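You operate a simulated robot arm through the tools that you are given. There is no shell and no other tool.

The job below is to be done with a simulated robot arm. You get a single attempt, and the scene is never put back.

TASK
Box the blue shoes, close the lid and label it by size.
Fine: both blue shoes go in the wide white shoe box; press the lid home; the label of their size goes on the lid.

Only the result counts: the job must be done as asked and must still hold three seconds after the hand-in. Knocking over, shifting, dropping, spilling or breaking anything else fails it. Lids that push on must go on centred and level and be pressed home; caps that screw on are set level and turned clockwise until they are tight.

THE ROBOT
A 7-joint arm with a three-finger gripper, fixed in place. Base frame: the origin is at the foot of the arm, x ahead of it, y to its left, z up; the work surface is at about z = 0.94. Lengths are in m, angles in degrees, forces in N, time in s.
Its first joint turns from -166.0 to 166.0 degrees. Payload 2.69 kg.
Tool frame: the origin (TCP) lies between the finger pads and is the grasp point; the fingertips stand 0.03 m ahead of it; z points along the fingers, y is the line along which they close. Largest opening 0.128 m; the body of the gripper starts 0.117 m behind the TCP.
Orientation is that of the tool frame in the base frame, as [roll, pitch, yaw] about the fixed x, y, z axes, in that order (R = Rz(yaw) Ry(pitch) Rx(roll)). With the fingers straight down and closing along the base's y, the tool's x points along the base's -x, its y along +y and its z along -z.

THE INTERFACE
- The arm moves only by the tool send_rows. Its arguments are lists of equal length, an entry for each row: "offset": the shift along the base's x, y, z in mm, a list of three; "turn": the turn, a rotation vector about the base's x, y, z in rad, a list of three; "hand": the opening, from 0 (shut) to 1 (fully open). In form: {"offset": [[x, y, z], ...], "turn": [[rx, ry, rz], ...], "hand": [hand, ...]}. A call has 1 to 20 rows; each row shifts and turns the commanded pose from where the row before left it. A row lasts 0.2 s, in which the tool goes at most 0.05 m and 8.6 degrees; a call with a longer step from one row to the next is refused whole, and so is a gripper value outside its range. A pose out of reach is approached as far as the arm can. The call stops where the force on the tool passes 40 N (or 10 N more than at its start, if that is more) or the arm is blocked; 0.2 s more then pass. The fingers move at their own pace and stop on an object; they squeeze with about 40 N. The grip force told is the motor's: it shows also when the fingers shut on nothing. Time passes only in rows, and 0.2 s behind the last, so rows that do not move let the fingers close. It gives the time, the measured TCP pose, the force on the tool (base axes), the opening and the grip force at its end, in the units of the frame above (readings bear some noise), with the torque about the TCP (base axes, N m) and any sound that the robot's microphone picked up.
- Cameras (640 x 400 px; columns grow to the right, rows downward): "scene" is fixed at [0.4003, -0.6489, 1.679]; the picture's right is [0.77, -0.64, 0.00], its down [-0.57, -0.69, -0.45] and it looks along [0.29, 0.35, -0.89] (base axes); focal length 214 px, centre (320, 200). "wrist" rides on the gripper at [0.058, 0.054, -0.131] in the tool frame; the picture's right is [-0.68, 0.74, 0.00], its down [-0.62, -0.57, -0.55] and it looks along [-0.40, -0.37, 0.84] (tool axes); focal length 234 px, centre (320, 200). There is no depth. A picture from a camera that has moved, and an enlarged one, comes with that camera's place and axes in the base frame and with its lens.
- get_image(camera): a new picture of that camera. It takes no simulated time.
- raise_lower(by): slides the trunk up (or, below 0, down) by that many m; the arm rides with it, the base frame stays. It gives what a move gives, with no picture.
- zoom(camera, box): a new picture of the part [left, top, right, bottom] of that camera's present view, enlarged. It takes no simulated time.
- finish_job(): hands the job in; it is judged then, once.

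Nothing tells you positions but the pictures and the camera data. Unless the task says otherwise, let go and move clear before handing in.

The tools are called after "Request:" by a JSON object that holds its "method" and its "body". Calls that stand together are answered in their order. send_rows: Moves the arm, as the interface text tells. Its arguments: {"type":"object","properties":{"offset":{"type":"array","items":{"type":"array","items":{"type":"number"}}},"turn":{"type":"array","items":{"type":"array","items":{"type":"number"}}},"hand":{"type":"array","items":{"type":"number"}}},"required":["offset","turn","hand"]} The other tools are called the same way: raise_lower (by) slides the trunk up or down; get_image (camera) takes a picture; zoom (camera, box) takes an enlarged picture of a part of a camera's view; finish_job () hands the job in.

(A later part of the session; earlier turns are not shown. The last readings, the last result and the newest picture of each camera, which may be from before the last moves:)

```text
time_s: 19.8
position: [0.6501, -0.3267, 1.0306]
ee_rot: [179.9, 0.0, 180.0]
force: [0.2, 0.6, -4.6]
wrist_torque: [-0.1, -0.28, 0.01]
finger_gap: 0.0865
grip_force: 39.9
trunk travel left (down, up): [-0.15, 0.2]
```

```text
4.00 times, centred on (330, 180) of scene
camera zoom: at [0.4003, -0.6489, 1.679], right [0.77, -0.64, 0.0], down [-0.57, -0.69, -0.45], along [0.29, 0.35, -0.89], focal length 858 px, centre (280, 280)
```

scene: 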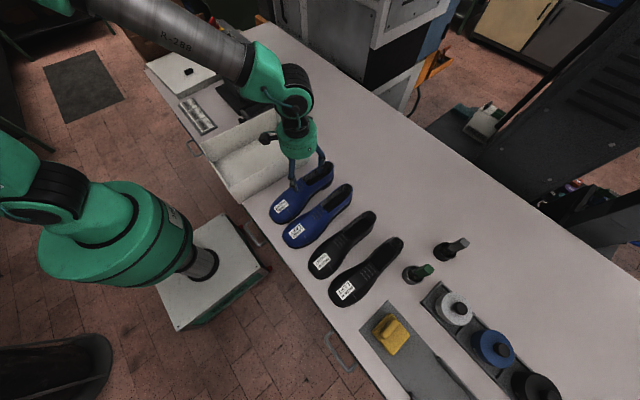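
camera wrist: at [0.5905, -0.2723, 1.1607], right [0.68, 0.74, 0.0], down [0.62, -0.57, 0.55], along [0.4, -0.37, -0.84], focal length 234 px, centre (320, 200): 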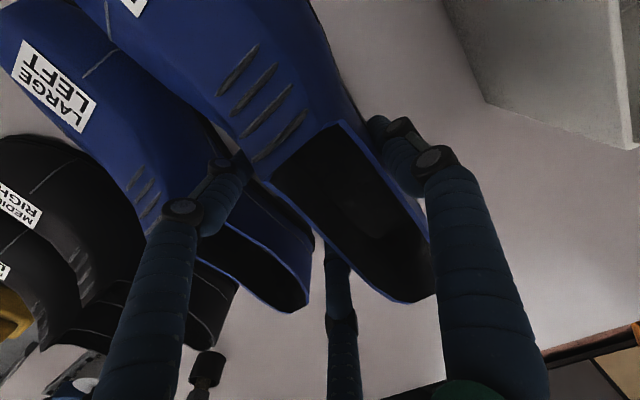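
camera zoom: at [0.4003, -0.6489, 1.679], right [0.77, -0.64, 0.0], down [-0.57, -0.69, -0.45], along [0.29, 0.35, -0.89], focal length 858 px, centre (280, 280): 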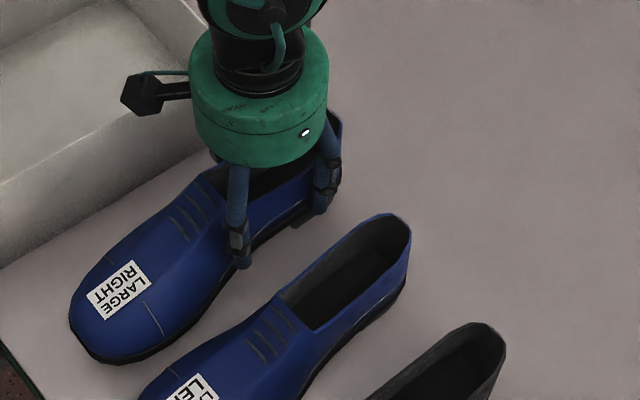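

The shoe (about 0.47 kg) is held securely and level. I'll lift it high enough to clear the box rim and rotate about −2.7° to match the box's yaw. Then I'll re-measure the box.

Request:
{"method": "send_rows", "body": {"offset": [[0, 0, 25], [0, 0, 30], [0, 0, 30], [0, 0, 30], [0, 0, 30], [0, 0, 30], [0, 0, 25], [0, 0, 0]], "turn": [[0, 0, 0], [0, 0, 0], [0, 0, 0], [0, 0, 0], [0, 0, 0], [0, 0, -0.024], [0, 0, -0.023], [0, 0, 0]], "hand": [0, 0, 0, 0, 0, 0, 0, 0]}}

Request:
{"method": "get_image", "body": {"camera": "wrist"}}

Request:
{"method": "get_image", "body": {"camera": "scene"}}

```text
time_s: 21.6
position: [0.65, -0.3244, 1.2303]
ee_rot: [179.9, -0.1, 177.3]
force: [-0.9, 0.2, -5.4]
wrist_torque: [-0.08, -0.29, 0.0]
finger_gap: 0.0866
grip_force: 39.9
trunk travel left (down, up): [-0.15, 0.2]
```

```text
taken
camera wrist: at [0.5927, -0.2694, 1.3608], right [0.71, 0.7, 0.0], down [0.59, -0.59, 0.55], along [0.38, -0.39, -0.84], focal length 234 px, centre (320, 200)
```

wrist: 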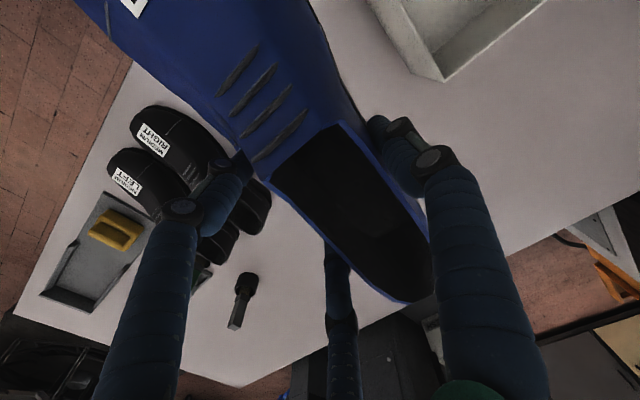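

```text
taken
```

scene: 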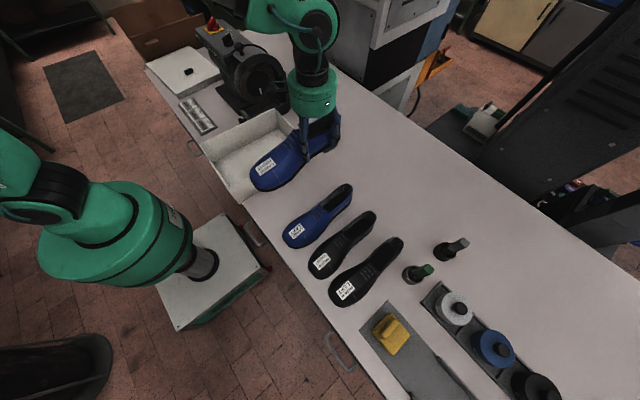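

Grip unchanged and yaw aligned. Now I'll carry the shoe over the box at this height.

Request:
{"method": "send_rows", "body": {"offset": [[-4, 30, 0], [-4, 38, 0], [-4, 38, 0], [-4, 38, 0], [-4, 38, 0], [-4, 38, 0], [-4, 38, 0], [-4, 30, 0], [0, 11, 0], [0, 0, 0]], "turn": [[0, 0, 0], [0, 0, 0], [0, 0, 0], [0, 0, 0], [0, 0, 0], [0, 0, 0], [0, 0, 0], [0, 0, 0], [0, 0, 0], [0, 0, 0]], "hand": [0, 0, 0, 0, 0, 0, 0, 0, 0, 0]}}

Request:
{"method": "get_image", "body": {"camera": "wrist"}}

Request:
{"method": "zoom", "body": {"camera": "scene", "box": [180, 60, 340, 160]}}

Request:
{"method": "zoom", "body": {"camera": "scene", "box": [190, 95, 350, 195]}}

```text
time_s: 23.8
position: [0.6183, -0.0248, 1.2297]
ee_rot: [179.9, -0.2, 177.3]
force: [-0.7, 0.0, -4.6]
wrist_torque: [-0.08, -0.3, -0.01]
finger_gap: 0.0867
grip_force: 40.1
trunk travel left (down, up): [-0.15, 0.2]
```

```text
taken
camera wrist: at [0.5606, 0.0295, 1.3603], right [0.71, 0.7, 0.0], down [0.59, -0.59, 0.55], along [0.39, -0.39, -0.84], focal length 234 px, centre (320, 200)
```

wrist: 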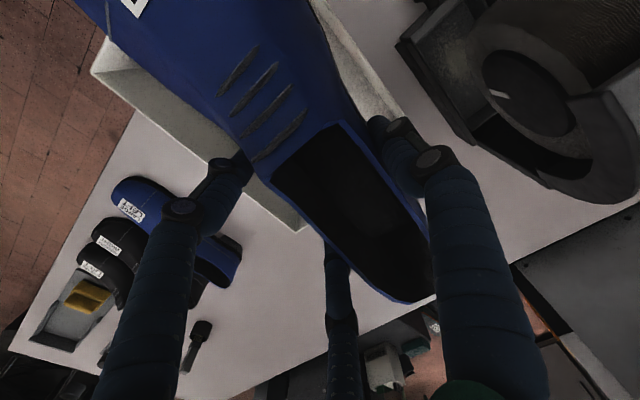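

```text
4.00 times, centred on (260, 110) of scene
camera zoom: at [0.4003, -0.6489, 1.679], right [0.77, -0.64, 0.0], down [-0.57, -0.69, -0.45], along [0.29, 0.35, -0.89], focal length 858 px, centre (560, 560)
```

zoom: 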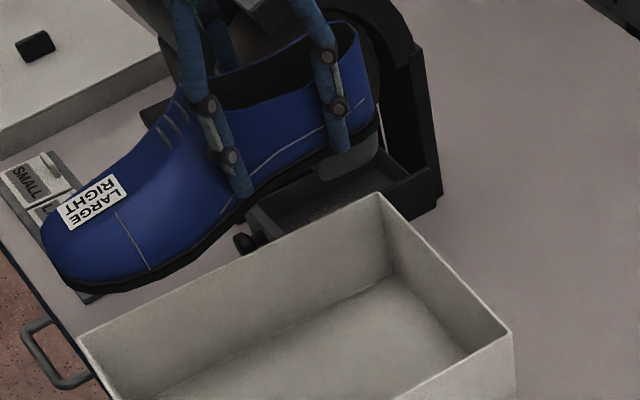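

```text
4.00 times, centred on (270, 145) of scene
camera zoom: at [0.4003, -0.6489, 1.679], right [0.77, -0.64, 0.0], down [-0.57, -0.69, -0.45], along [0.29, 0.35, -0.89], focal length 858 px, centre (520, 420)
```

zoom: 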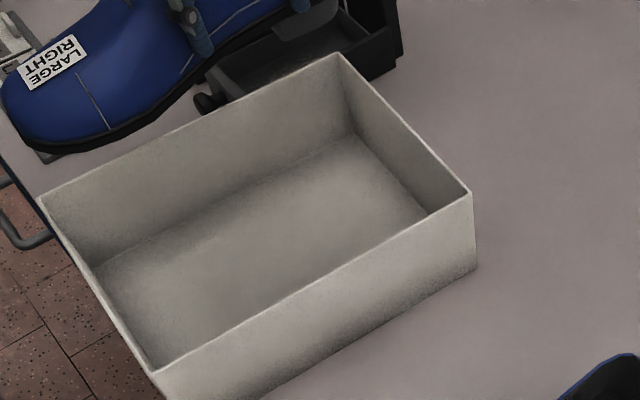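

The box corners are visible around the shoe in the wrist view. I'll zoom in to pin down the rim exactly before lowering.

Request:
{"method": "zoom", "body": {"camera": "wrist", "box": [60, 40, 220, 140]}}

Request:
{"method": "zoom", "body": {"camera": "wrist", "box": [230, 150, 390, 250]}}

Request:
{"method": "zoom", "body": {"camera": "wrist", "box": [290, 0, 450, 100]}}

Request:
{"method": "zoom", "body": {"camera": "wrist", "box": [340, 60, 440, 122]}}

```text
4.00 times, centred on (140, 90) of wrist
camera zoom: at [0.5606, 0.0295, 1.3603], right [0.71, 0.7, 0.0], down [0.59, -0.59, 0.55], along [0.39, -0.39, -0.84], focal length 937 px, centre (1040, 640)
```

zoom: 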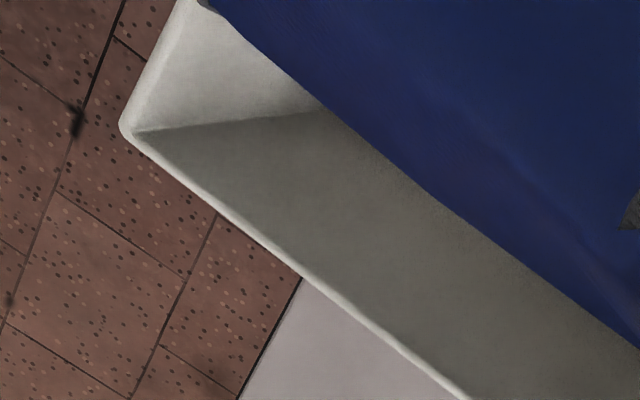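

```text
4.00 times, centred on (310, 200) of wrist
camera zoom: at [0.5606, 0.0295, 1.3603], right [0.71, 0.7, 0.0], down [0.59, -0.59, 0.55], along [0.39, -0.39, -0.84], focal length 937 px, centre (360, 200)
```

zoom: 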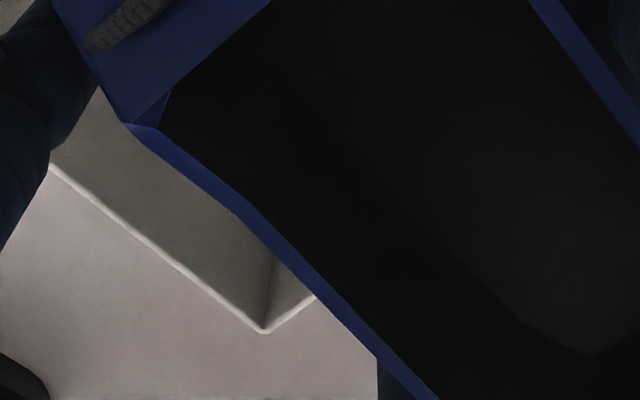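

```text
4.00 times, centred on (370, 50) of wrist
camera zoom: at [0.5606, 0.0295, 1.3603], right [0.71, 0.7, 0.0], down [0.59, -0.59, 0.55], along [0.39, -0.39, -0.84], focal length 937 px, centre (120, 800)
```

zoom: 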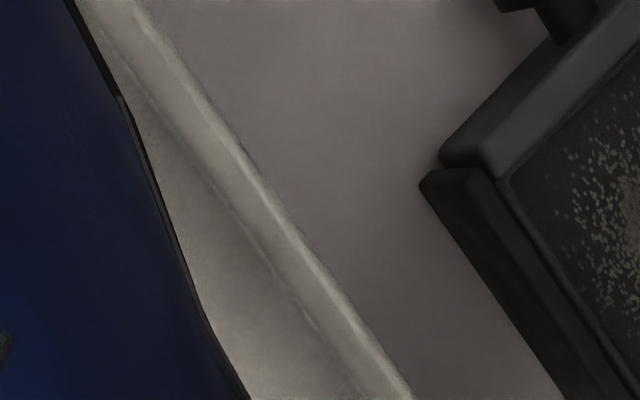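

```text
6.40 times, centred on (390, 91) of wrist
camera zoom: at [0.5606, 0.0295, 1.3603], right [0.71, 0.7, 0.0], down [0.59, -0.59, 0.55], along [0.39, -0.39, -0.84], focal length 1499 px, centre (-128, 898)
```

zoom: 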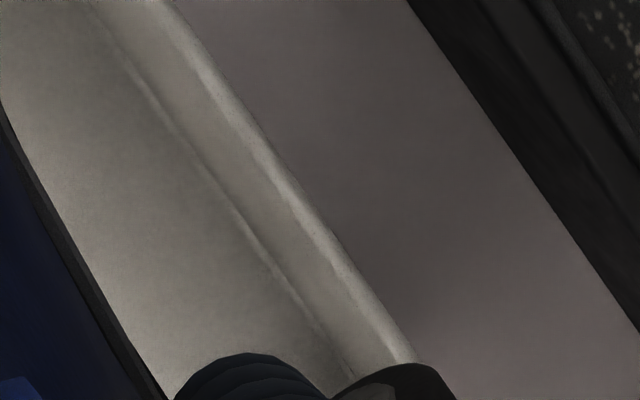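

Rim measured: box centre about (0.560, −0.060), yaw −2.8°, outer size about 0.34 × 0.25. The shoe sits well for the +y half, so I'll nudge it slightly and lower it to just above the rim, then check.

Request:
{"method": "send_rows", "body": {"offset": [[-2, -3, 0], [0, 0, -20], [0, 0, -25], [0, 0, -25], [0, 0, -25], [0, 0, -15], [0, 0, 0]], "turn": [[0, 0, 0], [0, 0, 0], [0, 0, 0], [0, 0, 0], [0, 0, 0], [0, 0, 0], [0, 0, 0]], "hand": [0, 0, 0, 0, 0, 0, 0]}}

Request:
{"method": "get_image", "body": {"camera": "wrist"}}

Request:
{"method": "zoom", "body": {"camera": "scene", "box": [180, 80, 340, 180]}}

Request:
{"method": "zoom", "body": {"camera": "wrist", "box": [290, 0, 450, 100]}}

```text
time_s: 25.4
position: [0.6173, -0.0281, 1.1205]
ee_rot: [179.9, -0.2, 177.3]
force: [-0.4, -0.4, -4.6]
wrist_torque: [-0.08, -0.28, 0.0]
finger_gap: 0.0866
grip_force: 40.0
trunk travel left (down, up): [-0.15, 0.2]
```

```text
taken
camera wrist: at [0.5592, 0.0265, 1.2507], right [0.71, 0.7, 0.0], down [0.59, -0.59, 0.55], along [0.39, -0.39, -0.84], focal length 234 px, centre (320, 200)
```

wrist: 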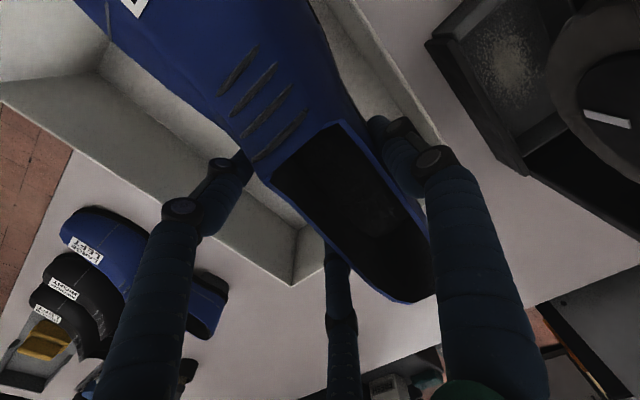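

```text
4.00 times, centred on (260, 130) of scene
camera zoom: at [0.4003, -0.6489, 1.679], right [0.77, -0.64, 0.0], down [-0.57, -0.69, -0.45], along [0.29, 0.35, -0.89], focal length 858 px, centre (560, 480)
```

zoom: 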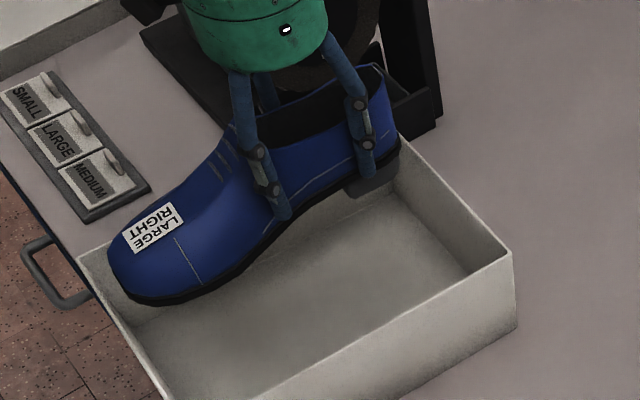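

```text
4.00 times, centred on (370, 50) of wrist
camera zoom: at [0.5592, 0.0265, 1.2507], right [0.71, 0.7, 0.0], down [0.59, -0.59, 0.55], along [0.39, -0.39, -0.84], focal length 937 px, centre (120, 800)
```

zoom: 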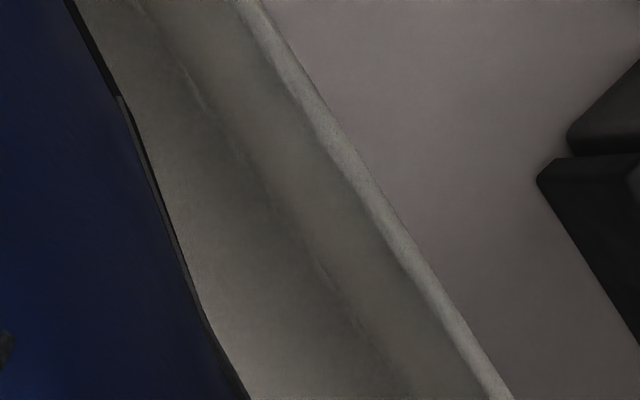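

Aligned, but the thumb knuckle would come close to the +y wall, so I'll shift another 4 mm toward −y. Then I'll lower the shoe into the box.

Request:
{"method": "send_rows", "body": {"offset": [[0, -4, 0], [0, 0, -15], [0, 0, -15], [0, 0, -15], [0, 0, -15], [0, 0, -15], [0, 0, -15], [0, 0, 0]], "turn": [[0, 0, 0], [0, 0, 0], [0, 0, 0], [0, 0, 0], [0, 0, 0], [0, 0, 0], [0, 0, 0], [0, 0, 0]], "hand": [0, 0, 0, 0, 0, 0, 0, 0]}}

Request:
{"method": "get_image", "body": {"camera": "wrist"}}

Request:
{"method": "zoom", "body": {"camera": "scene", "box": [180, 80, 340, 180]}}

```text
time_s: 27.2
position: [0.6171, -0.0333, 1.0294]
ee_rot: [179.9, -0.1, 177.3]
force: [-0.2, -0.3, -4.3]
wrist_torque: [-0.08, -0.27, -0.01]
finger_gap: 0.0867
grip_force: 40.1
trunk travel left (down, up): [-0.15, 0.2]
```

```text
taken
camera wrist: at [0.5594, 0.0222, 1.1606], right [0.71, 0.7, 0.0], down [0.59, -0.59, 0.55], along [0.39, -0.39, -0.84], focal length 234 px, centre (320, 200)
```

wrist: 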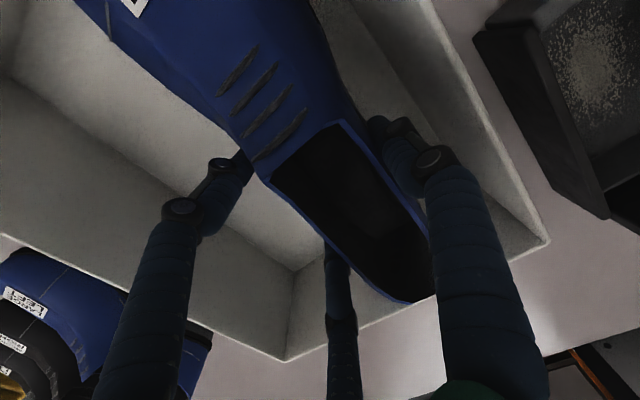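

```text
4.00 times, centred on (260, 130) of scene
camera zoom: at [0.4003, -0.6489, 1.679], right [0.77, -0.64, 0.0], down [-0.57, -0.69, -0.45], along [0.29, 0.35, -0.89], focal length 858 px, centre (560, 480)
```

zoom: 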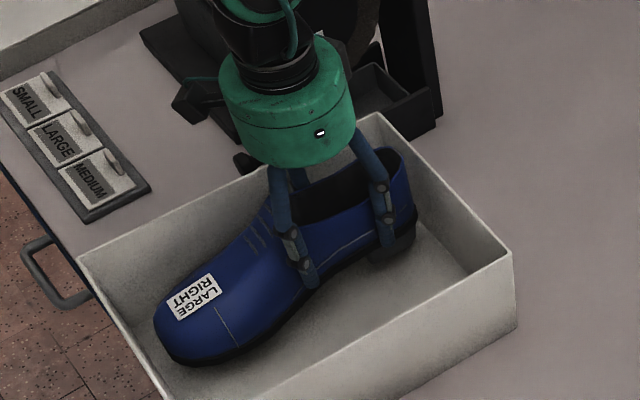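

The shoe is going in cleanly with clearance all round. I'll lower the last stretch in small steps.

Request:
{"method": "send_rows", "body": {"offset": [[0, 0, -4], [0, 0, -4], [0, 0, -4], [0, 0, -4], [0, 0, -4], [0, 0, 0]], "turn": [[0, 0, 0], [0, 0, 0], [0, 0, 0], [0, 0, 0], [0, 0, 0], [0, 0, 0]], "hand": [0, 0, 0, 0, 0, 0]}}

```text
time_s: 28.6
position: [0.6156, -0.0318, 1.0096]
ee_rot: [179.9, -0.1, 177.4]
force: [0.0, 0.3, -5.0]
wrist_torque: [-0.02, -0.23, -0.02]
finger_gap: 0.0866
grip_force: 40.3
trunk travel left (down, up): [-0.15, 0.2]
```

Still hanging free at this height. A few more small steps until it rests on the box floor.

Request:
{"method": "send_rows", "body": {"offset": [[0, 0, -2], [0, 0, -2], [0, 0, -2], [0, 0, 0]], "turn": [[0, 0, 0], [0, 0, 0], [0, 0, 0], [0, 0, 0]], "hand": [0, 0, 0, 0]}}

```text
time_s: 29.6
position: [0.6159, -0.0315, 1.0046]
ee_rot: [179.8, -0.1, 177.3]
force: [-0.5, 0.0, 0.4]
wrist_torque: [0.25, 0.38, 0.12]
finger_gap: 0.0863
grip_force: 39.5
trunk travel left (down, up): [-0.15, 0.2]
```

The shoe now rests on the floor (the weight is gone from the reading). I'll open slightly and back straight up.

Request:
{"method": "send_rows", "body": {"offset": [[0, 0, 0], [0, 0, 0], [0, 0, 0], [0, 0, 0]], "turn": [[0, 0, 0], [0, 0, 0], [0, 0, 0], [0, 0, 0]], "hand": [0.7, 0.72, 0.76, 0.76]}}

Request:
{"method": "get_image", "body": {"camera": "wrist"}}

Request:
{"method": "zoom", "body": {"camera": "scene", "box": [180, 80, 340, 180]}}

```text
time_s: 30.6
position: [0.6157, -0.0334, 1.0033]
ee_rot: [179.9, -0.1, 177.3]
force: [0.4, -0.2, -0.6]
wrist_torque: [0.03, -0.03, -0.02]
finger_gap: 0.0973
grip_force: 0.1
trunk travel left (down, up): [-0.15, 0.2]
```

```text
taken
camera wrist: at [0.5584, 0.0229, 1.1347], right [0.71, 0.7, 0.0], down [0.59, -0.59, 0.55], along [0.39, -0.39, -0.84], focal length 234 px, centre (320, 200)
```

wrist: 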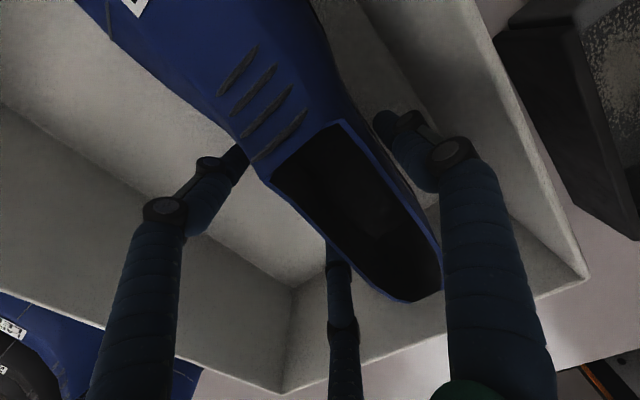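

```text
4.00 times, centred on (260, 130) of scene
camera zoom: at [0.4003, -0.6489, 1.679], right [0.77, -0.64, 0.0], down [-0.57, -0.69, -0.45], along [0.29, 0.35, -0.89], focal length 858 px, centre (560, 480)
```

zoom: 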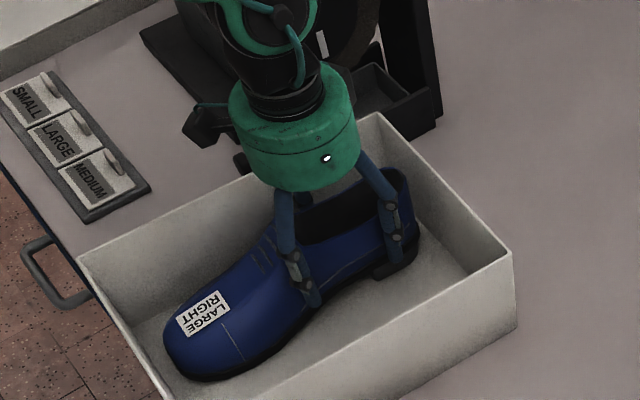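

Released with clearance on all sides. I'll go straight up.

Request:
{"method": "send_rows", "body": {"offset": [[0, 0, 5], [0, 0, 10], [0, 0, 20], [0, 0, 30], [0, 0, 40], [0, 0, 40], [0, 0, 40], [0, 0, 0]], "turn": [[0, 0, 0], [0, 0, 0], [0, 0, 0], [0, 0, 0], [0, 0, 0], [0, 0, 0], [0, 0, 0], [0, 0, 0]], "hand": [0.76, 0.76, 0.76, 0.76, 0.76, 0.76, 0.76, 0.76]}}

Request:
{"method": "get_image", "body": {"camera": "wrist"}}

Request:
{"method": "zoom", "body": {"camera": "scene", "box": [190, 95, 350, 195]}}

```text
time_s: 32.4
position: [0.615, -0.0333, 1.1901]
ee_rot: [179.9, -0.1, 177.3]
force: [-0.1, -1.0, 0.0]
wrist_torque: [0.01, -0.03, -0.03]
finger_gap: 0.0974
grip_force: 0.0
trunk travel left (down, up): [-0.15, 0.2]
```

```text
taken
camera wrist: at [0.5574, 0.023, 1.3203], right [0.71, 0.7, 0.0], down [0.59, -0.59, 0.55], along [0.39, -0.39, -0.84], focal length 234 px, centre (320, 200)
```

wrist: 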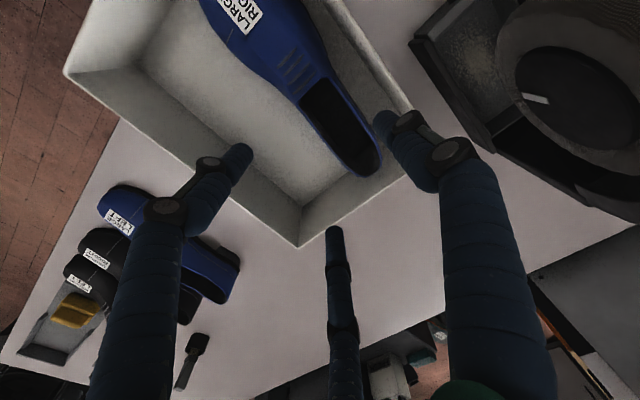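

```text
4.00 times, centred on (270, 145) of scene
camera zoom: at [0.4003, -0.6489, 1.679], right [0.77, -0.64, 0.0], down [-0.57, -0.69, -0.45], along [0.29, 0.35, -0.89], focal length 858 px, centre (520, 420)
```

zoom: 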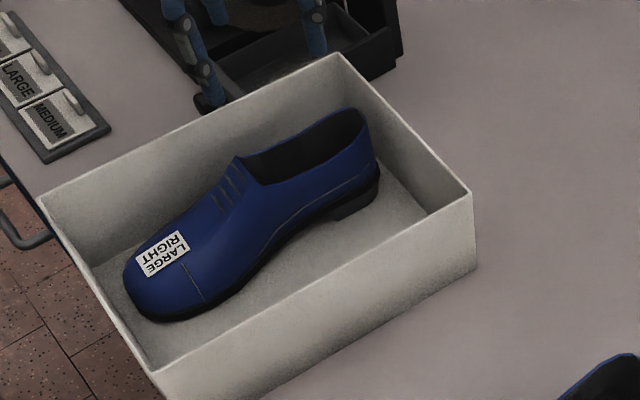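

Shoe 1 is in the box. I'll zoom in to measure the space left for shoe 2 along the −y side.

Request:
{"method": "zoom", "body": {"camera": "wrist", "box": [60, 0, 300, 150]}}

Request:
{"method": "zoom", "body": {"camera": "wrist", "box": [200, 0, 440, 150]}}

Request:
{"method": "zoom", "body": {"camera": "wrist", "box": [220, 110, 420, 250]}}

```text
2.67 times, centred on (180, 75) of wrist
camera zoom: at [0.5574, 0.023, 1.3203], right [0.71, 0.7, 0.0], down [0.59, -0.59, 0.55], along [0.39, -0.39, -0.84], focal length 624 px, centre (693, 533)
```

zoom: 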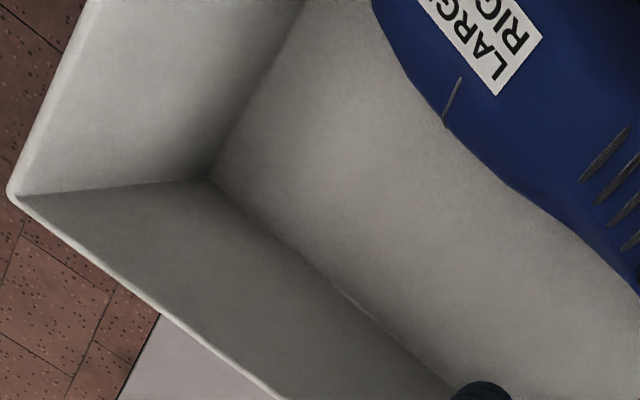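

```text
2.67 times, centred on (320, 75) of wrist
camera zoom: at [0.5574, 0.023, 1.3203], right [0.71, 0.7, 0.0], down [0.59, -0.59, 0.55], along [0.39, -0.39, -0.84], focal length 624 px, centre (320, 533)
```

zoom: 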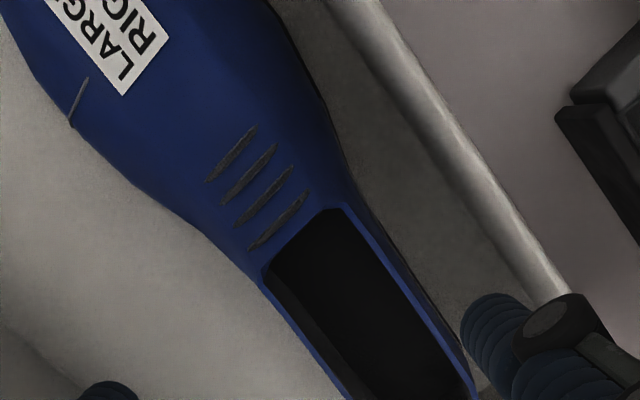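

```text
2.86 times, centred on (320, 180) of wrist
camera zoom: at [0.5574, 0.023, 1.3203], right [0.71, 0.7, 0.0], down [0.59, -0.59, 0.55], along [0.39, -0.39, -0.84], focal length 669 px, centre (320, 257)
```

zoom: 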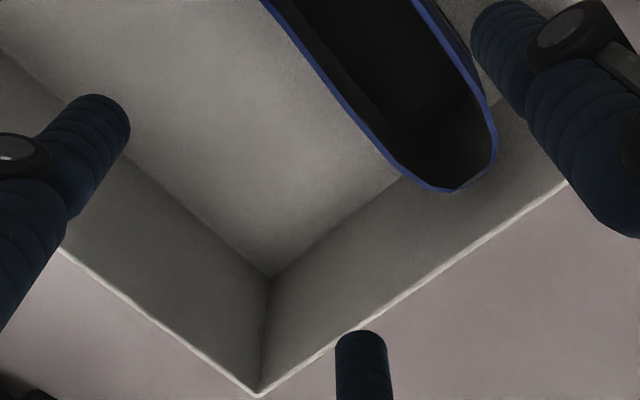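

Shoe 1 sits about 20 mm off the +y wall, leaving roughly 112 mm for shoe 2, which is too tight for the fingers. I'll close the hand, insert it in the free side and gently push shoe 1 toward +y by about 13 mm.

Request:
{"method": "send_rows", "body": {"offset": [[-14, -20, 0], [-14, -20, 0], [-14, -20, 0], [-13, -22, 0], [0, 0, -30], [0, 0, -30], [0, 0, -30], [0, 0, 0]], "turn": [[0, 0, 0], [0, 0, 0], [0, 0, 0], [0, 0, 0], [0, 0, 0], [0, 0, 0], [0, 0, 0], [0, 0, 0]], "hand": [0, 0, 0, 0, 0, 0, 0, 0]}}

Request:
{"method": "get_image", "body": {"camera": "wrist"}}

Request:
{"method": "zoom", "body": {"camera": "scene", "box": [190, 95, 350, 195]}}

```text
time_s: 34.2
position: [0.56, -0.1154, 1.0995]
ee_rot: [179.9, -0.1, 177.3]
force: [0.4, -0.7, -0.8]
wrist_torque: [0.02, 0.05, 0.0]
finger_gap: 0.0018
grip_force: 31.6
trunk travel left (down, up): [-0.15, 0.2]
```

```text
taken
camera wrist: at [0.5038, -0.0601, 1.2301], right [0.71, 0.7, 0.0], down [0.59, -0.59, 0.55], along [0.39, -0.39, -0.84], focal length 234 px, centre (320, 200)
```

wrist: 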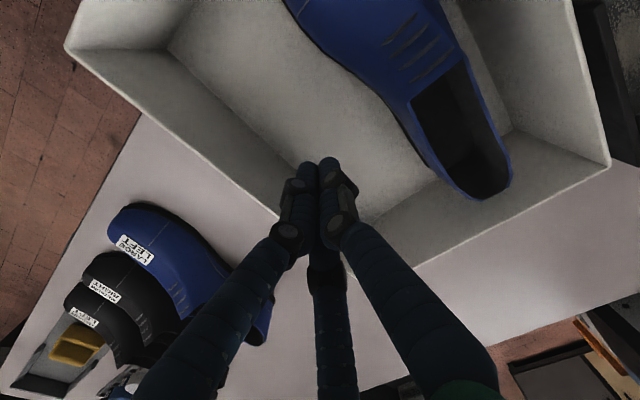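

```text
4.00 times, centred on (270, 145) of scene
camera zoom: at [0.4003, -0.6489, 1.679], right [0.77, -0.64, 0.0], down [-0.57, -0.69, -0.45], along [0.29, 0.35, -0.89], focal length 858 px, centre (520, 420)
```

zoom: 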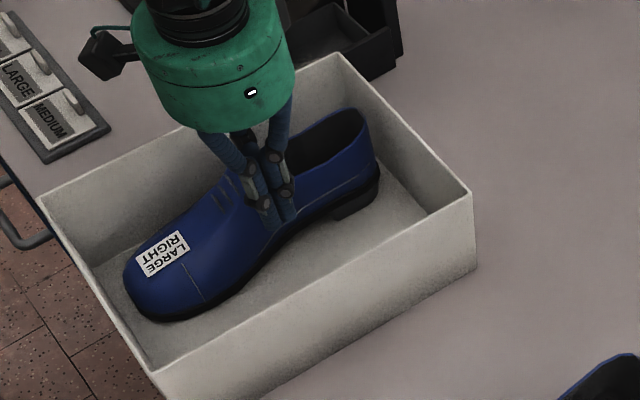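

The closed fingertips are over the free floor beside the shoe. I'll lower them.

Request:
{"method": "send_rows", "body": {"offset": [[0, 0, -20], [0, 0, -20], [0, 0, -20], [0, 0, -20], [0, 0, -15], [0, 0, -5], [0, 0, 0]], "turn": [[0, 0, 0], [0, 0, 0], [0, 0, 0], [0, 0, 0], [0, 0, 0], [0, 0, 0], [0, 0, 0]], "hand": [0, 0, 0, 0, 0, 0, 0]}}

Request:
{"method": "get_image", "body": {"camera": "wrist"}}

Request:
{"method": "zoom", "body": {"camera": "scene", "box": [190, 95, 350, 195]}}

```text
time_s: 35.8
position: [0.5594, -0.1142, 0.9995]
ee_rot: [180.0, -0.2, 177.3]
force: [0.2, -0.3, -0.3]
wrist_torque: [0.04, 0.01, -0.02]
finger_gap: 0.0019
grip_force: 31.6
trunk travel left (down, up): [-0.15, 0.2]
```

```text
taken
camera wrist: at [0.5033, -0.059, 1.1298], right [0.71, 0.7, 0.0], down [0.59, -0.59, 0.55], along [0.39, -0.39, -0.84], focal length 234 px, centre (320, 200)
```

wrist: 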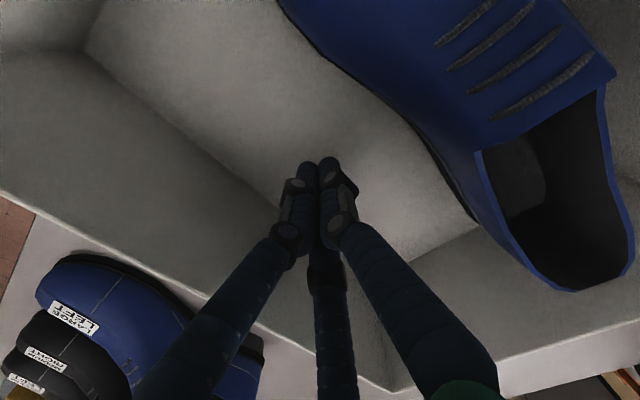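

```text
4.00 times, centred on (270, 145) of scene
camera zoom: at [0.4003, -0.6489, 1.679], right [0.77, -0.64, 0.0], down [-0.57, -0.69, -0.45], along [0.29, 0.35, -0.89], focal length 858 px, centre (520, 420)
```

zoom: 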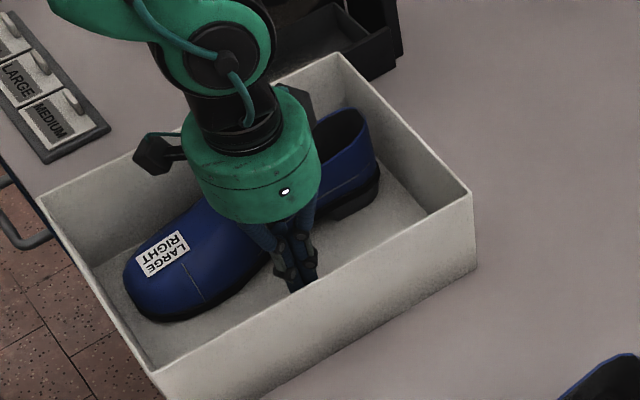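

Shoe 1's edge is at y ≈ −0.051 here. I'll advance to near contact, then push in small steps.

Request:
{"method": "send_rows", "body": {"offset": [[0, 12, 0], [0, 12, 0], [0, 10, 0], [0, 6, 0], [0, 0, 0]], "turn": [[0, 0, 0], [0, 0, 0], [0, 0, 0], [0, 0, 0], [0, 0, 0]], "hand": [0, 0, 0, 0, 0]}}

Request:
{"method": "send_rows", "body": {"offset": [[0, 3, 0], [0, 3, 0], [0, 3, 0], [0, 0, 0]], "turn": [[0, 0, 0], [0, 0, 0], [0, 0, 0], [0, 0, 0]], "hand": [0, 0, 0, 0]}}

Request:
{"method": "get_image", "body": {"camera": "wrist"}}

Request:
{"method": "zoom", "body": {"camera": "scene", "box": [190, 95, 350, 195]}}

```text
time_s: 37.0
position: [0.56, -0.0752, 1.0]
ee_rot: [179.9, -0.1, 177.4]
force: [0.0, 0.0, 0.1]
wrist_torque: [0.02, -0.01, -0.02]
finger_gap: 0.0022
grip_force: 31.6
trunk travel left (down, up): [-0.15, 0.2]
```

```text
time_s: 38.0
position: [0.5604, -0.0657, 1.0005]
ee_rot: [-180.0, 0.0, 177.4]
force: [1.0, -1.8, 0.0]
wrist_torque: [0.0, -0.03, 0.01]
finger_gap: 0.0021
grip_force: 31.1
trunk travel left (down, up): [-0.15, 0.2]
```

```text
taken
camera wrist: at [0.5033, -0.0101, 1.13], right [0.71, 0.7, 0.0], down [0.59, -0.59, 0.55], along [0.39, -0.39, -0.84], focal length 234 px, centre (320, 200)
```

wrist: 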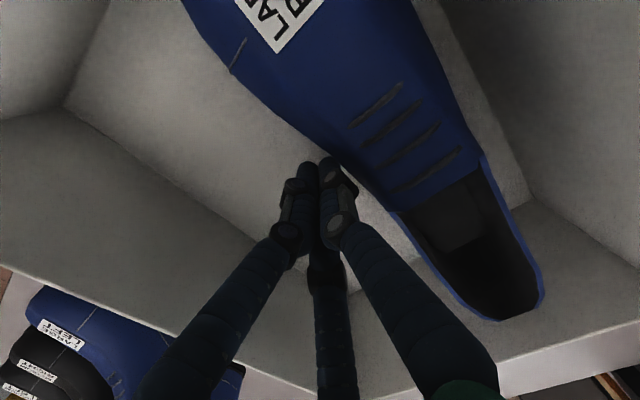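

```text
4.00 times, centred on (270, 145) of scene
camera zoom: at [0.4003, -0.6489, 1.679], right [0.77, -0.64, 0.0], down [-0.57, -0.69, -0.45], along [0.29, 0.35, -0.89], focal length 858 px, centre (520, 420)
```

zoom: 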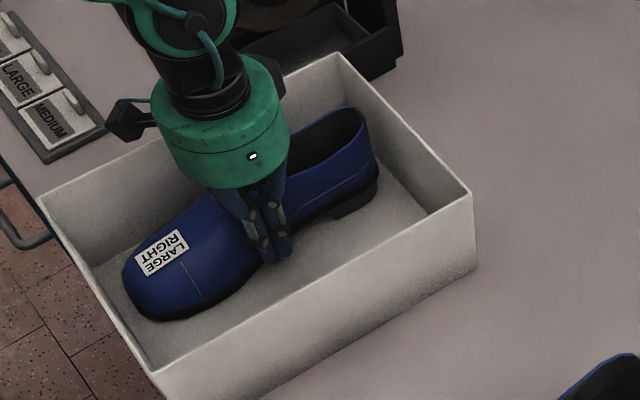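

Contact made with about 2 N. I'll push 12 mm more in small steps.

Request:
{"method": "send_rows", "body": {"offset": [[0, 2, 0], [0, 2, 0], [0, 2, 0], [0, 2, 0], [0, 2, 0], [0, 2, 0], [0, 0, 0]], "turn": [[0, 0, 0], [0, 0, 0], [0, 0, 0], [0, 0, 0], [0, 0, 0], [0, 0, 0], [0, 0, 0]], "hand": [0, 0, 0, 0, 0, 0, 0]}}

Request:
{"method": "get_image", "body": {"camera": "wrist"}}

Request:
{"method": "zoom", "body": {"camera": "scene", "box": [190, 95, 350, 195]}}

```text
time_s: 39.6
position: [0.5596, -0.0536, 1.0003]
ee_rot: [179.9, -0.1, 177.3]
force: [0.7, -2.1, 0.2]
wrist_torque: [-0.01, -0.03, 0.01]
finger_gap: 0.0021
grip_force: 31.3
trunk travel left (down, up): [-0.15, 0.2]
```

```text
taken
camera wrist: at [0.5033, 0.0017, 1.1298], right [0.71, 0.7, 0.0], down [0.59, -0.59, 0.55], along [0.39, -0.39, -0.84], focal length 234 px, centre (320, 200)
```

wrist: 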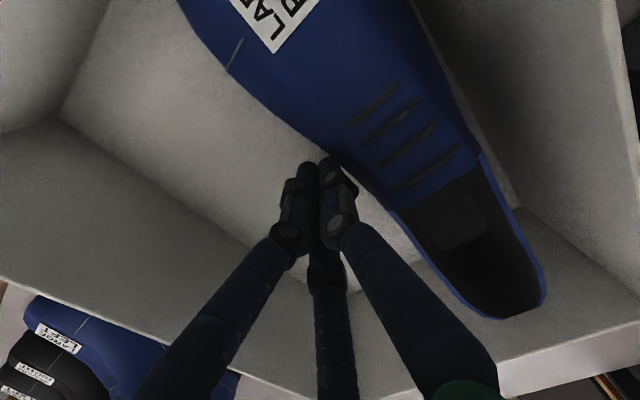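

```text
4.00 times, centred on (270, 145) of scene
camera zoom: at [0.4003, -0.6489, 1.679], right [0.77, -0.64, 0.0], down [-0.57, -0.69, -0.45], along [0.29, 0.35, -0.89], focal length 858 px, centre (520, 420)
```

zoom: 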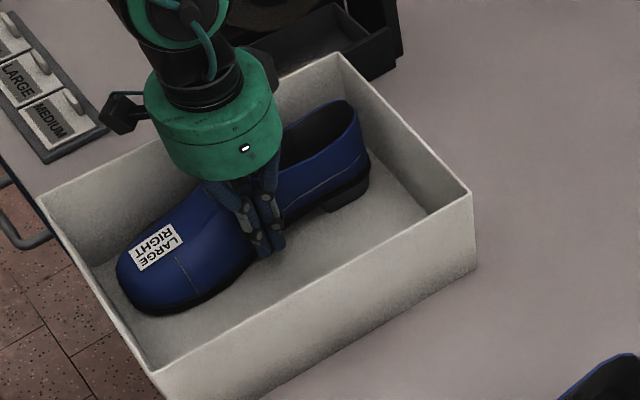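

Shoe 1 moved parallel by about 13 mm and the box stayed put. I'll back away and rise.

Request:
{"method": "send_rows", "body": {"offset": [[0, -8, 0], [0, -12, 0], [0, -12, 0], [0, 0, 30], [0, 0, 40], [0, 0, 45], [0, 0, 45], [0, 0, 40], [0, 0, 0]], "turn": [[0, 0, 0], [0, 0, 0], [0, 0, 0], [0, 0, 0], [0, 0, 0], [0, 0, 0], [0, 0, 0], [0, 0, 0], [0, 0, 0]], "hand": [0, 0, 0, 0, 0, 0, 0, 0, 0]}}

Request:
{"method": "get_image", "body": {"camera": "wrist"}}

Request:
{"method": "zoom", "body": {"camera": "scene", "box": [190, 95, 350, 195]}}

Request:
{"method": "zoom", "body": {"camera": "wrist", "box": [80, 0, 520, 275]}}

```text
time_s: 41.6
position: [0.5609, -0.0858, 1.2011]
ee_rot: [179.9, 0.0, 177.3]
force: [-0.9, -0.4, 0.5]
wrist_torque: [0.0, -0.04, -0.01]
finger_gap: 0.0024
grip_force: 31.8
trunk travel left (down, up): [-0.15, 0.2]
```

```text
taken
camera wrist: at [0.5031, -0.0301, 1.3311], right [0.71, 0.7, 0.0], down [0.59, -0.59, 0.55], along [0.39, -0.39, -0.84], focal length 234 px, centre (320, 200)
```

wrist: 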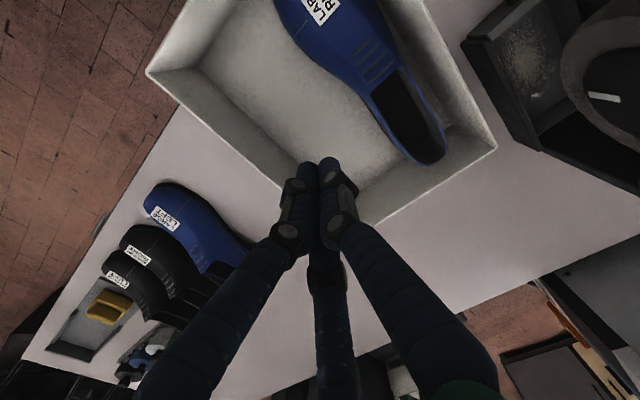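

```text
4.00 times, centred on (270, 145) of scene
camera zoom: at [0.4003, -0.6489, 1.679], right [0.77, -0.64, 0.0], down [-0.57, -0.69, -0.45], along [0.29, 0.35, -0.89], focal length 858 px, centre (520, 420)
```

zoom: 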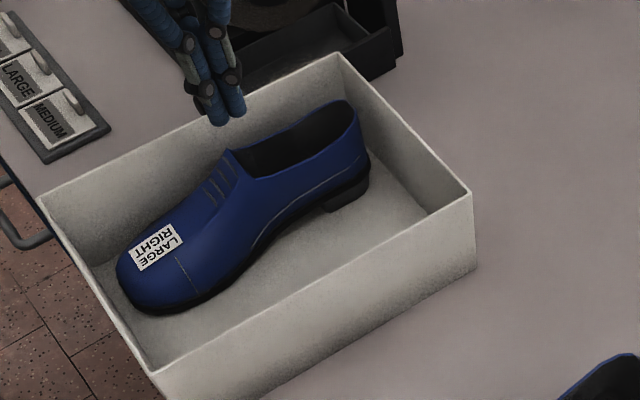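

```text
1.45 times, centred on (300, 138) of wrist
camera zoom: at [0.5031, -0.0301, 1.3311], right [0.71, 0.7, 0.0], down [0.59, -0.59, 0.55], along [0.39, -0.39, -0.84], focal length 341 px, centre (349, 291)
```

zoom: 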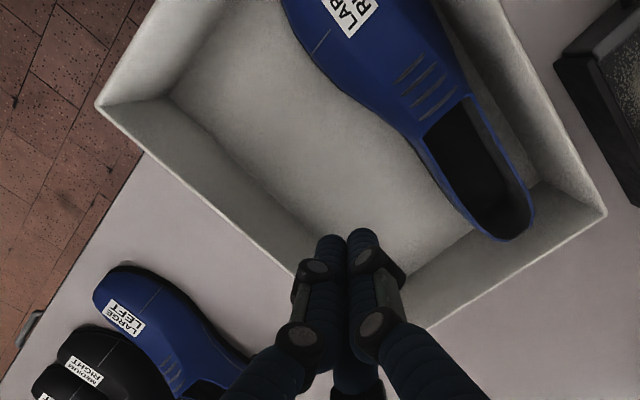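

There is now about 125 mm free for shoe 2. I'll mirror the grasp for it with the thumb on its −y side, which needs the hand turned 180°. I'll move over shoe 2 while rotating clockwise.

Request:
{"method": "send_rows", "body": {"offset": [[8, -31, 0], [8, -31, 0], [8, -31, 0], [8, -31, 0], [9, -31, 0], [9, -31, 0], [9, -31, 0], [9, -31, 0], [8, -31, 0], [8, -31, 0], [0, 0, 0], [0, 0, 0], [0, 0, 0], [0, 0, 0], [0, 0, 0], [0, 0, 0], [0, 0, 0], [0, 0, 0], [0, 0, 0], [0, 0, 0]], "turn": [[0, 0, -0.14], [0, 0, -0.14], [0, 0, -0.14], [0, 0, -0.14], [0, 0, -0.14], [0, 0, -0.14], [0, 0, -0.14], [0, 0, -0.14], [0, 0, -0.14], [0, 0, -0.14], [0, 0, -0.14], [0, 0, -0.14], [0, 0, -0.14], [0, 0, -0.14], [0, 0, -0.14], [0, 0, -0.14], [0, 0, -0.14], [0, 0, -0.14], [0, 0, -0.14], [0, 0, -0.14]], "hand": [0, 0, 0, 0, 0, 0, 0, 0, 0, 0, 0.3, 0.6, 0.9, 0.9, 0.9, 0.9, 0.9, 0.9, 0.9, 0.9]}}

Request:
{"method": "get_image", "body": {"camera": "scene"}}

Request:
{"method": "get_image", "body": {"camera": "wrist"}}

```text
time_s: 45.8
position: [0.6456, -0.3966, 1.1999]
ee_rot: [179.9, -0.1, 16.8]
force: [0.2, -0.2, -0.1]
wrist_torque: [0.03, 0.01, 0.02]
finger_gap: 0.1149
grip_force: 0.1
trunk travel left (down, up): [-0.15, 0.2]
```

```text
taken
```

scene: 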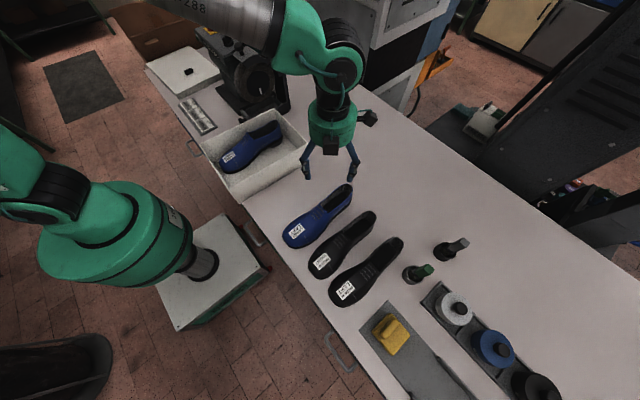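

```text
taken
camera wrist: at [0.7147, -0.4308, 1.33], right [-0.43, -0.9, 0.0], down [-0.75, 0.36, 0.55], along [-0.49, 0.24, -0.84], focal length 234 px, centre (320, 200)
```

wrist: 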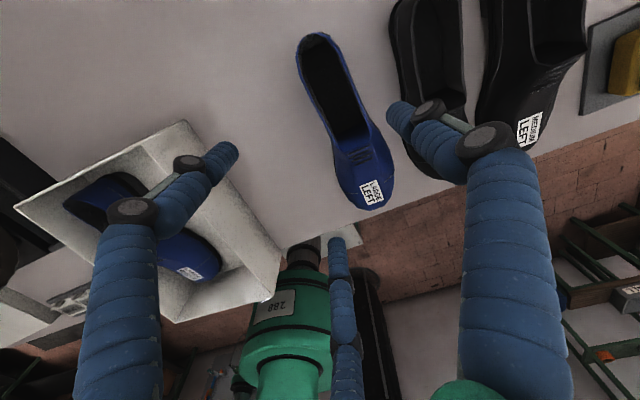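

The rotation works. I'll finish turning to yaw about 0 and then measure shoe 2's exact pose.

Request:
{"method": "send_rows", "body": {"offset": [[0, 0, 0], [0, 0, 0], [0, 0, 0]], "turn": [[0, 0, -0.1], [0, 0, -0.1], [0, 0, -0.093]], "hand": [0.975, 0.975, 0.975]}}

Request:
{"method": "get_image", "body": {"camera": "wrist"}}

Request:
{"method": "zoom", "body": {"camera": "wrist", "box": [220, 0, 460, 150]}}

Request:
{"method": "zoom", "body": {"camera": "wrist", "box": [240, 80, 480, 230]}}

Request:
{"method": "zoom", "body": {"camera": "scene", "box": [265, 170, 425, 270]}}

```text
time_s: 46.6
position: [0.6454, -0.3947, 1.1991]
ee_rot: [179.9, -0.1, 0.2]
force: [0.6, -0.3, 0.9]
wrist_torque: [0.01, 0.0, -0.02]
finger_gap: 0.1246
grip_force: 0.1
trunk travel left (down, up): [-0.15, 0.2]
```

```text
taken
camera wrist: at [0.7019, -0.4496, 1.3301], right [-0.68, -0.74, 0.0], down [-0.62, 0.57, 0.55], along [-0.4, 0.37, -0.84], focal length 234 px, centre (320, 200)
```

wrist: 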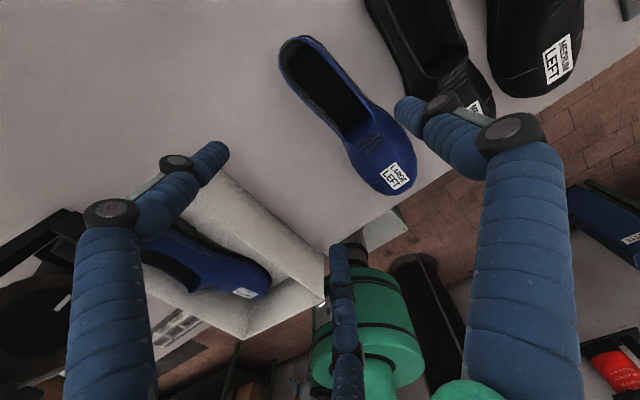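

```text
2.67 times, centred on (340, 75) of wrist
camera zoom: at [0.7019, -0.4496, 1.3301], right [-0.68, -0.74, 0.0], down [-0.62, 0.57, 0.55], along [-0.4, 0.37, -0.84], focal length 624 px, centre (267, 533)
```

zoom: 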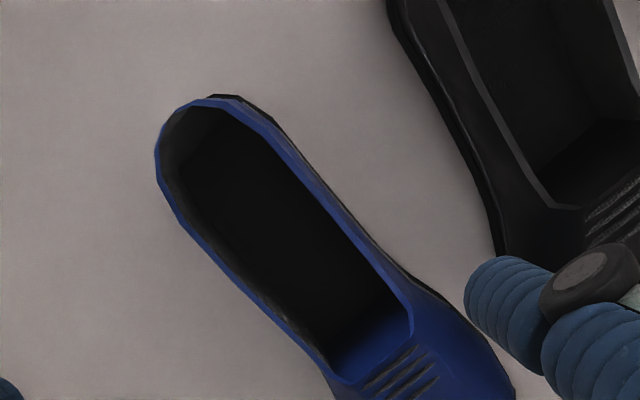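

```text
2.67 times, centred on (360, 155) of wrist
camera zoom: at [0.7019, -0.4496, 1.3301], right [-0.68, -0.74, 0.0], down [-0.62, 0.57, 0.55], along [-0.4, 0.37, -0.84], focal length 624 px, centre (213, 320)
```

zoom: 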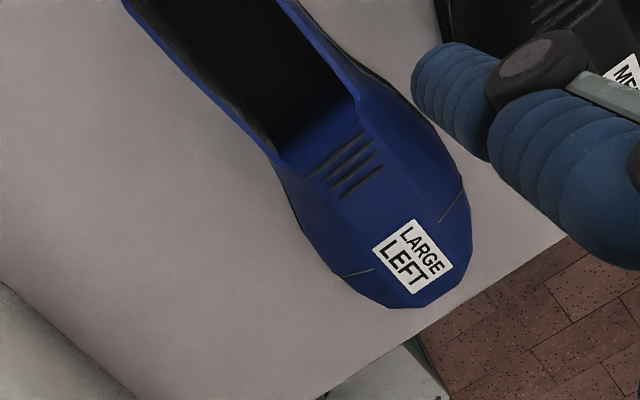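

```text
4.00 times, centred on (345, 220) of scene
camera zoom: at [0.4003, -0.6489, 1.679], right [0.77, -0.64, 0.0], down [-0.57, -0.69, -0.45], along [0.29, 0.35, -0.89], focal length 858 px, centre (220, 120)
```

zoom: 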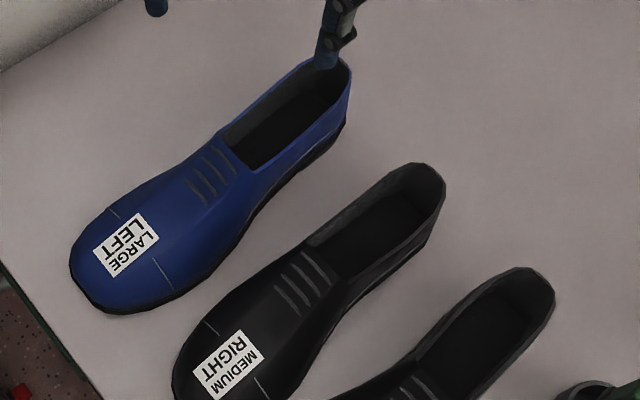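

Shoe 2's waist is centred near (0.602, −0.427) with yaw about −2°. There is about 15 mm of clearance between the thumb and the neighbouring black shoe. I'll align and descend partway to check.

Request:
{"method": "send_rows", "body": {"offset": [[-11, -15, 0], [0, 0, -30], [0, 0, -30], [0, 0, -30], [0, 0, -30], [0, 0, 0]], "turn": [[0, 0, -0.033], [0, 0, 0], [0, 0, 0], [0, 0, 0], [0, 0, 0], [0, 0, 0]], "hand": [0.975, 0.975, 0.975, 0.975, 0.975, 0.975]}}

Request:
{"method": "get_image", "body": {"camera": "wrist"}}

Request:
{"method": "zoom", "body": {"camera": "scene", "box": [265, 150, 425, 250]}}

Request:
{"method": "zoom", "body": {"camera": "wrist", "box": [200, 60, 440, 210]}}

```text
time_s: 48.0
position: [0.6335, -0.4104, 1.0795]
ee_rot: [179.9, -0.1, -1.8]
force: [-0.1, -0.8, 0.0]
wrist_torque: [-0.02, 0.05, 0.03]
finger_gap: 0.1248
grip_force: 0.1
trunk travel left (down, up): [-0.15, 0.2]
```

```text
taken
camera wrist: at [0.6892, -0.4661, 1.2096], right [-0.7, -0.72, 0.0], down [-0.6, 0.58, 0.55], along [-0.39, 0.38, -0.84], focal length 234 px, centre (320, 200)
```

wrist: 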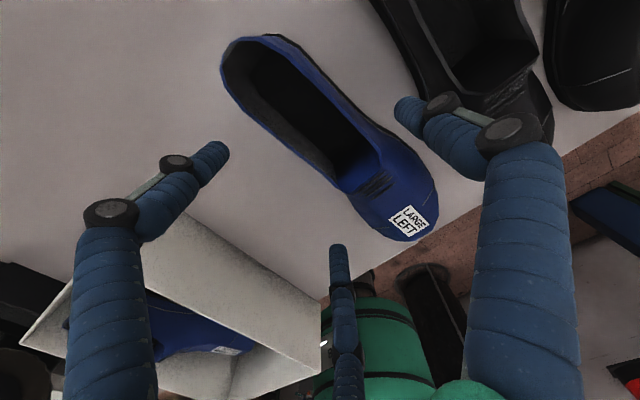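

```text
4.00 times, centred on (345, 200) of scene
camera zoom: at [0.4003, -0.6489, 1.679], right [0.77, -0.64, 0.0], down [-0.57, -0.69, -0.45], along [0.29, 0.35, -0.89], focal length 858 px, centre (220, 200)
```

zoom: 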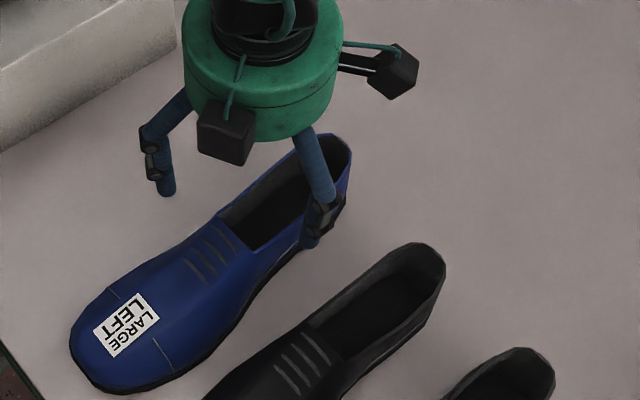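

```text
2.67 times, centred on (320, 135) of wrist
camera zoom: at [0.6892, -0.4661, 1.2096], right [-0.7, -0.72, 0.0], down [-0.6, 0.58, 0.55], along [-0.39, 0.38, -0.84], focal length 624 px, centre (320, 373)
```

zoom: 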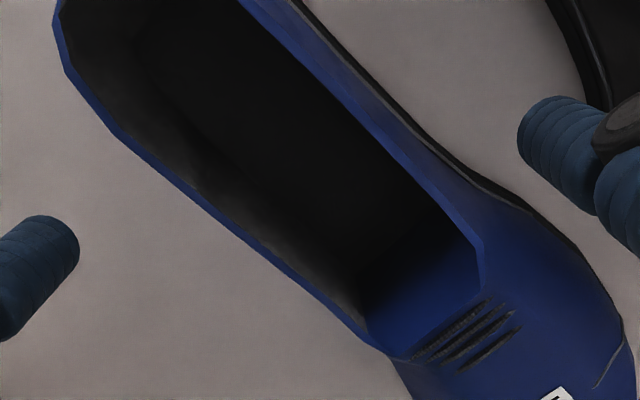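

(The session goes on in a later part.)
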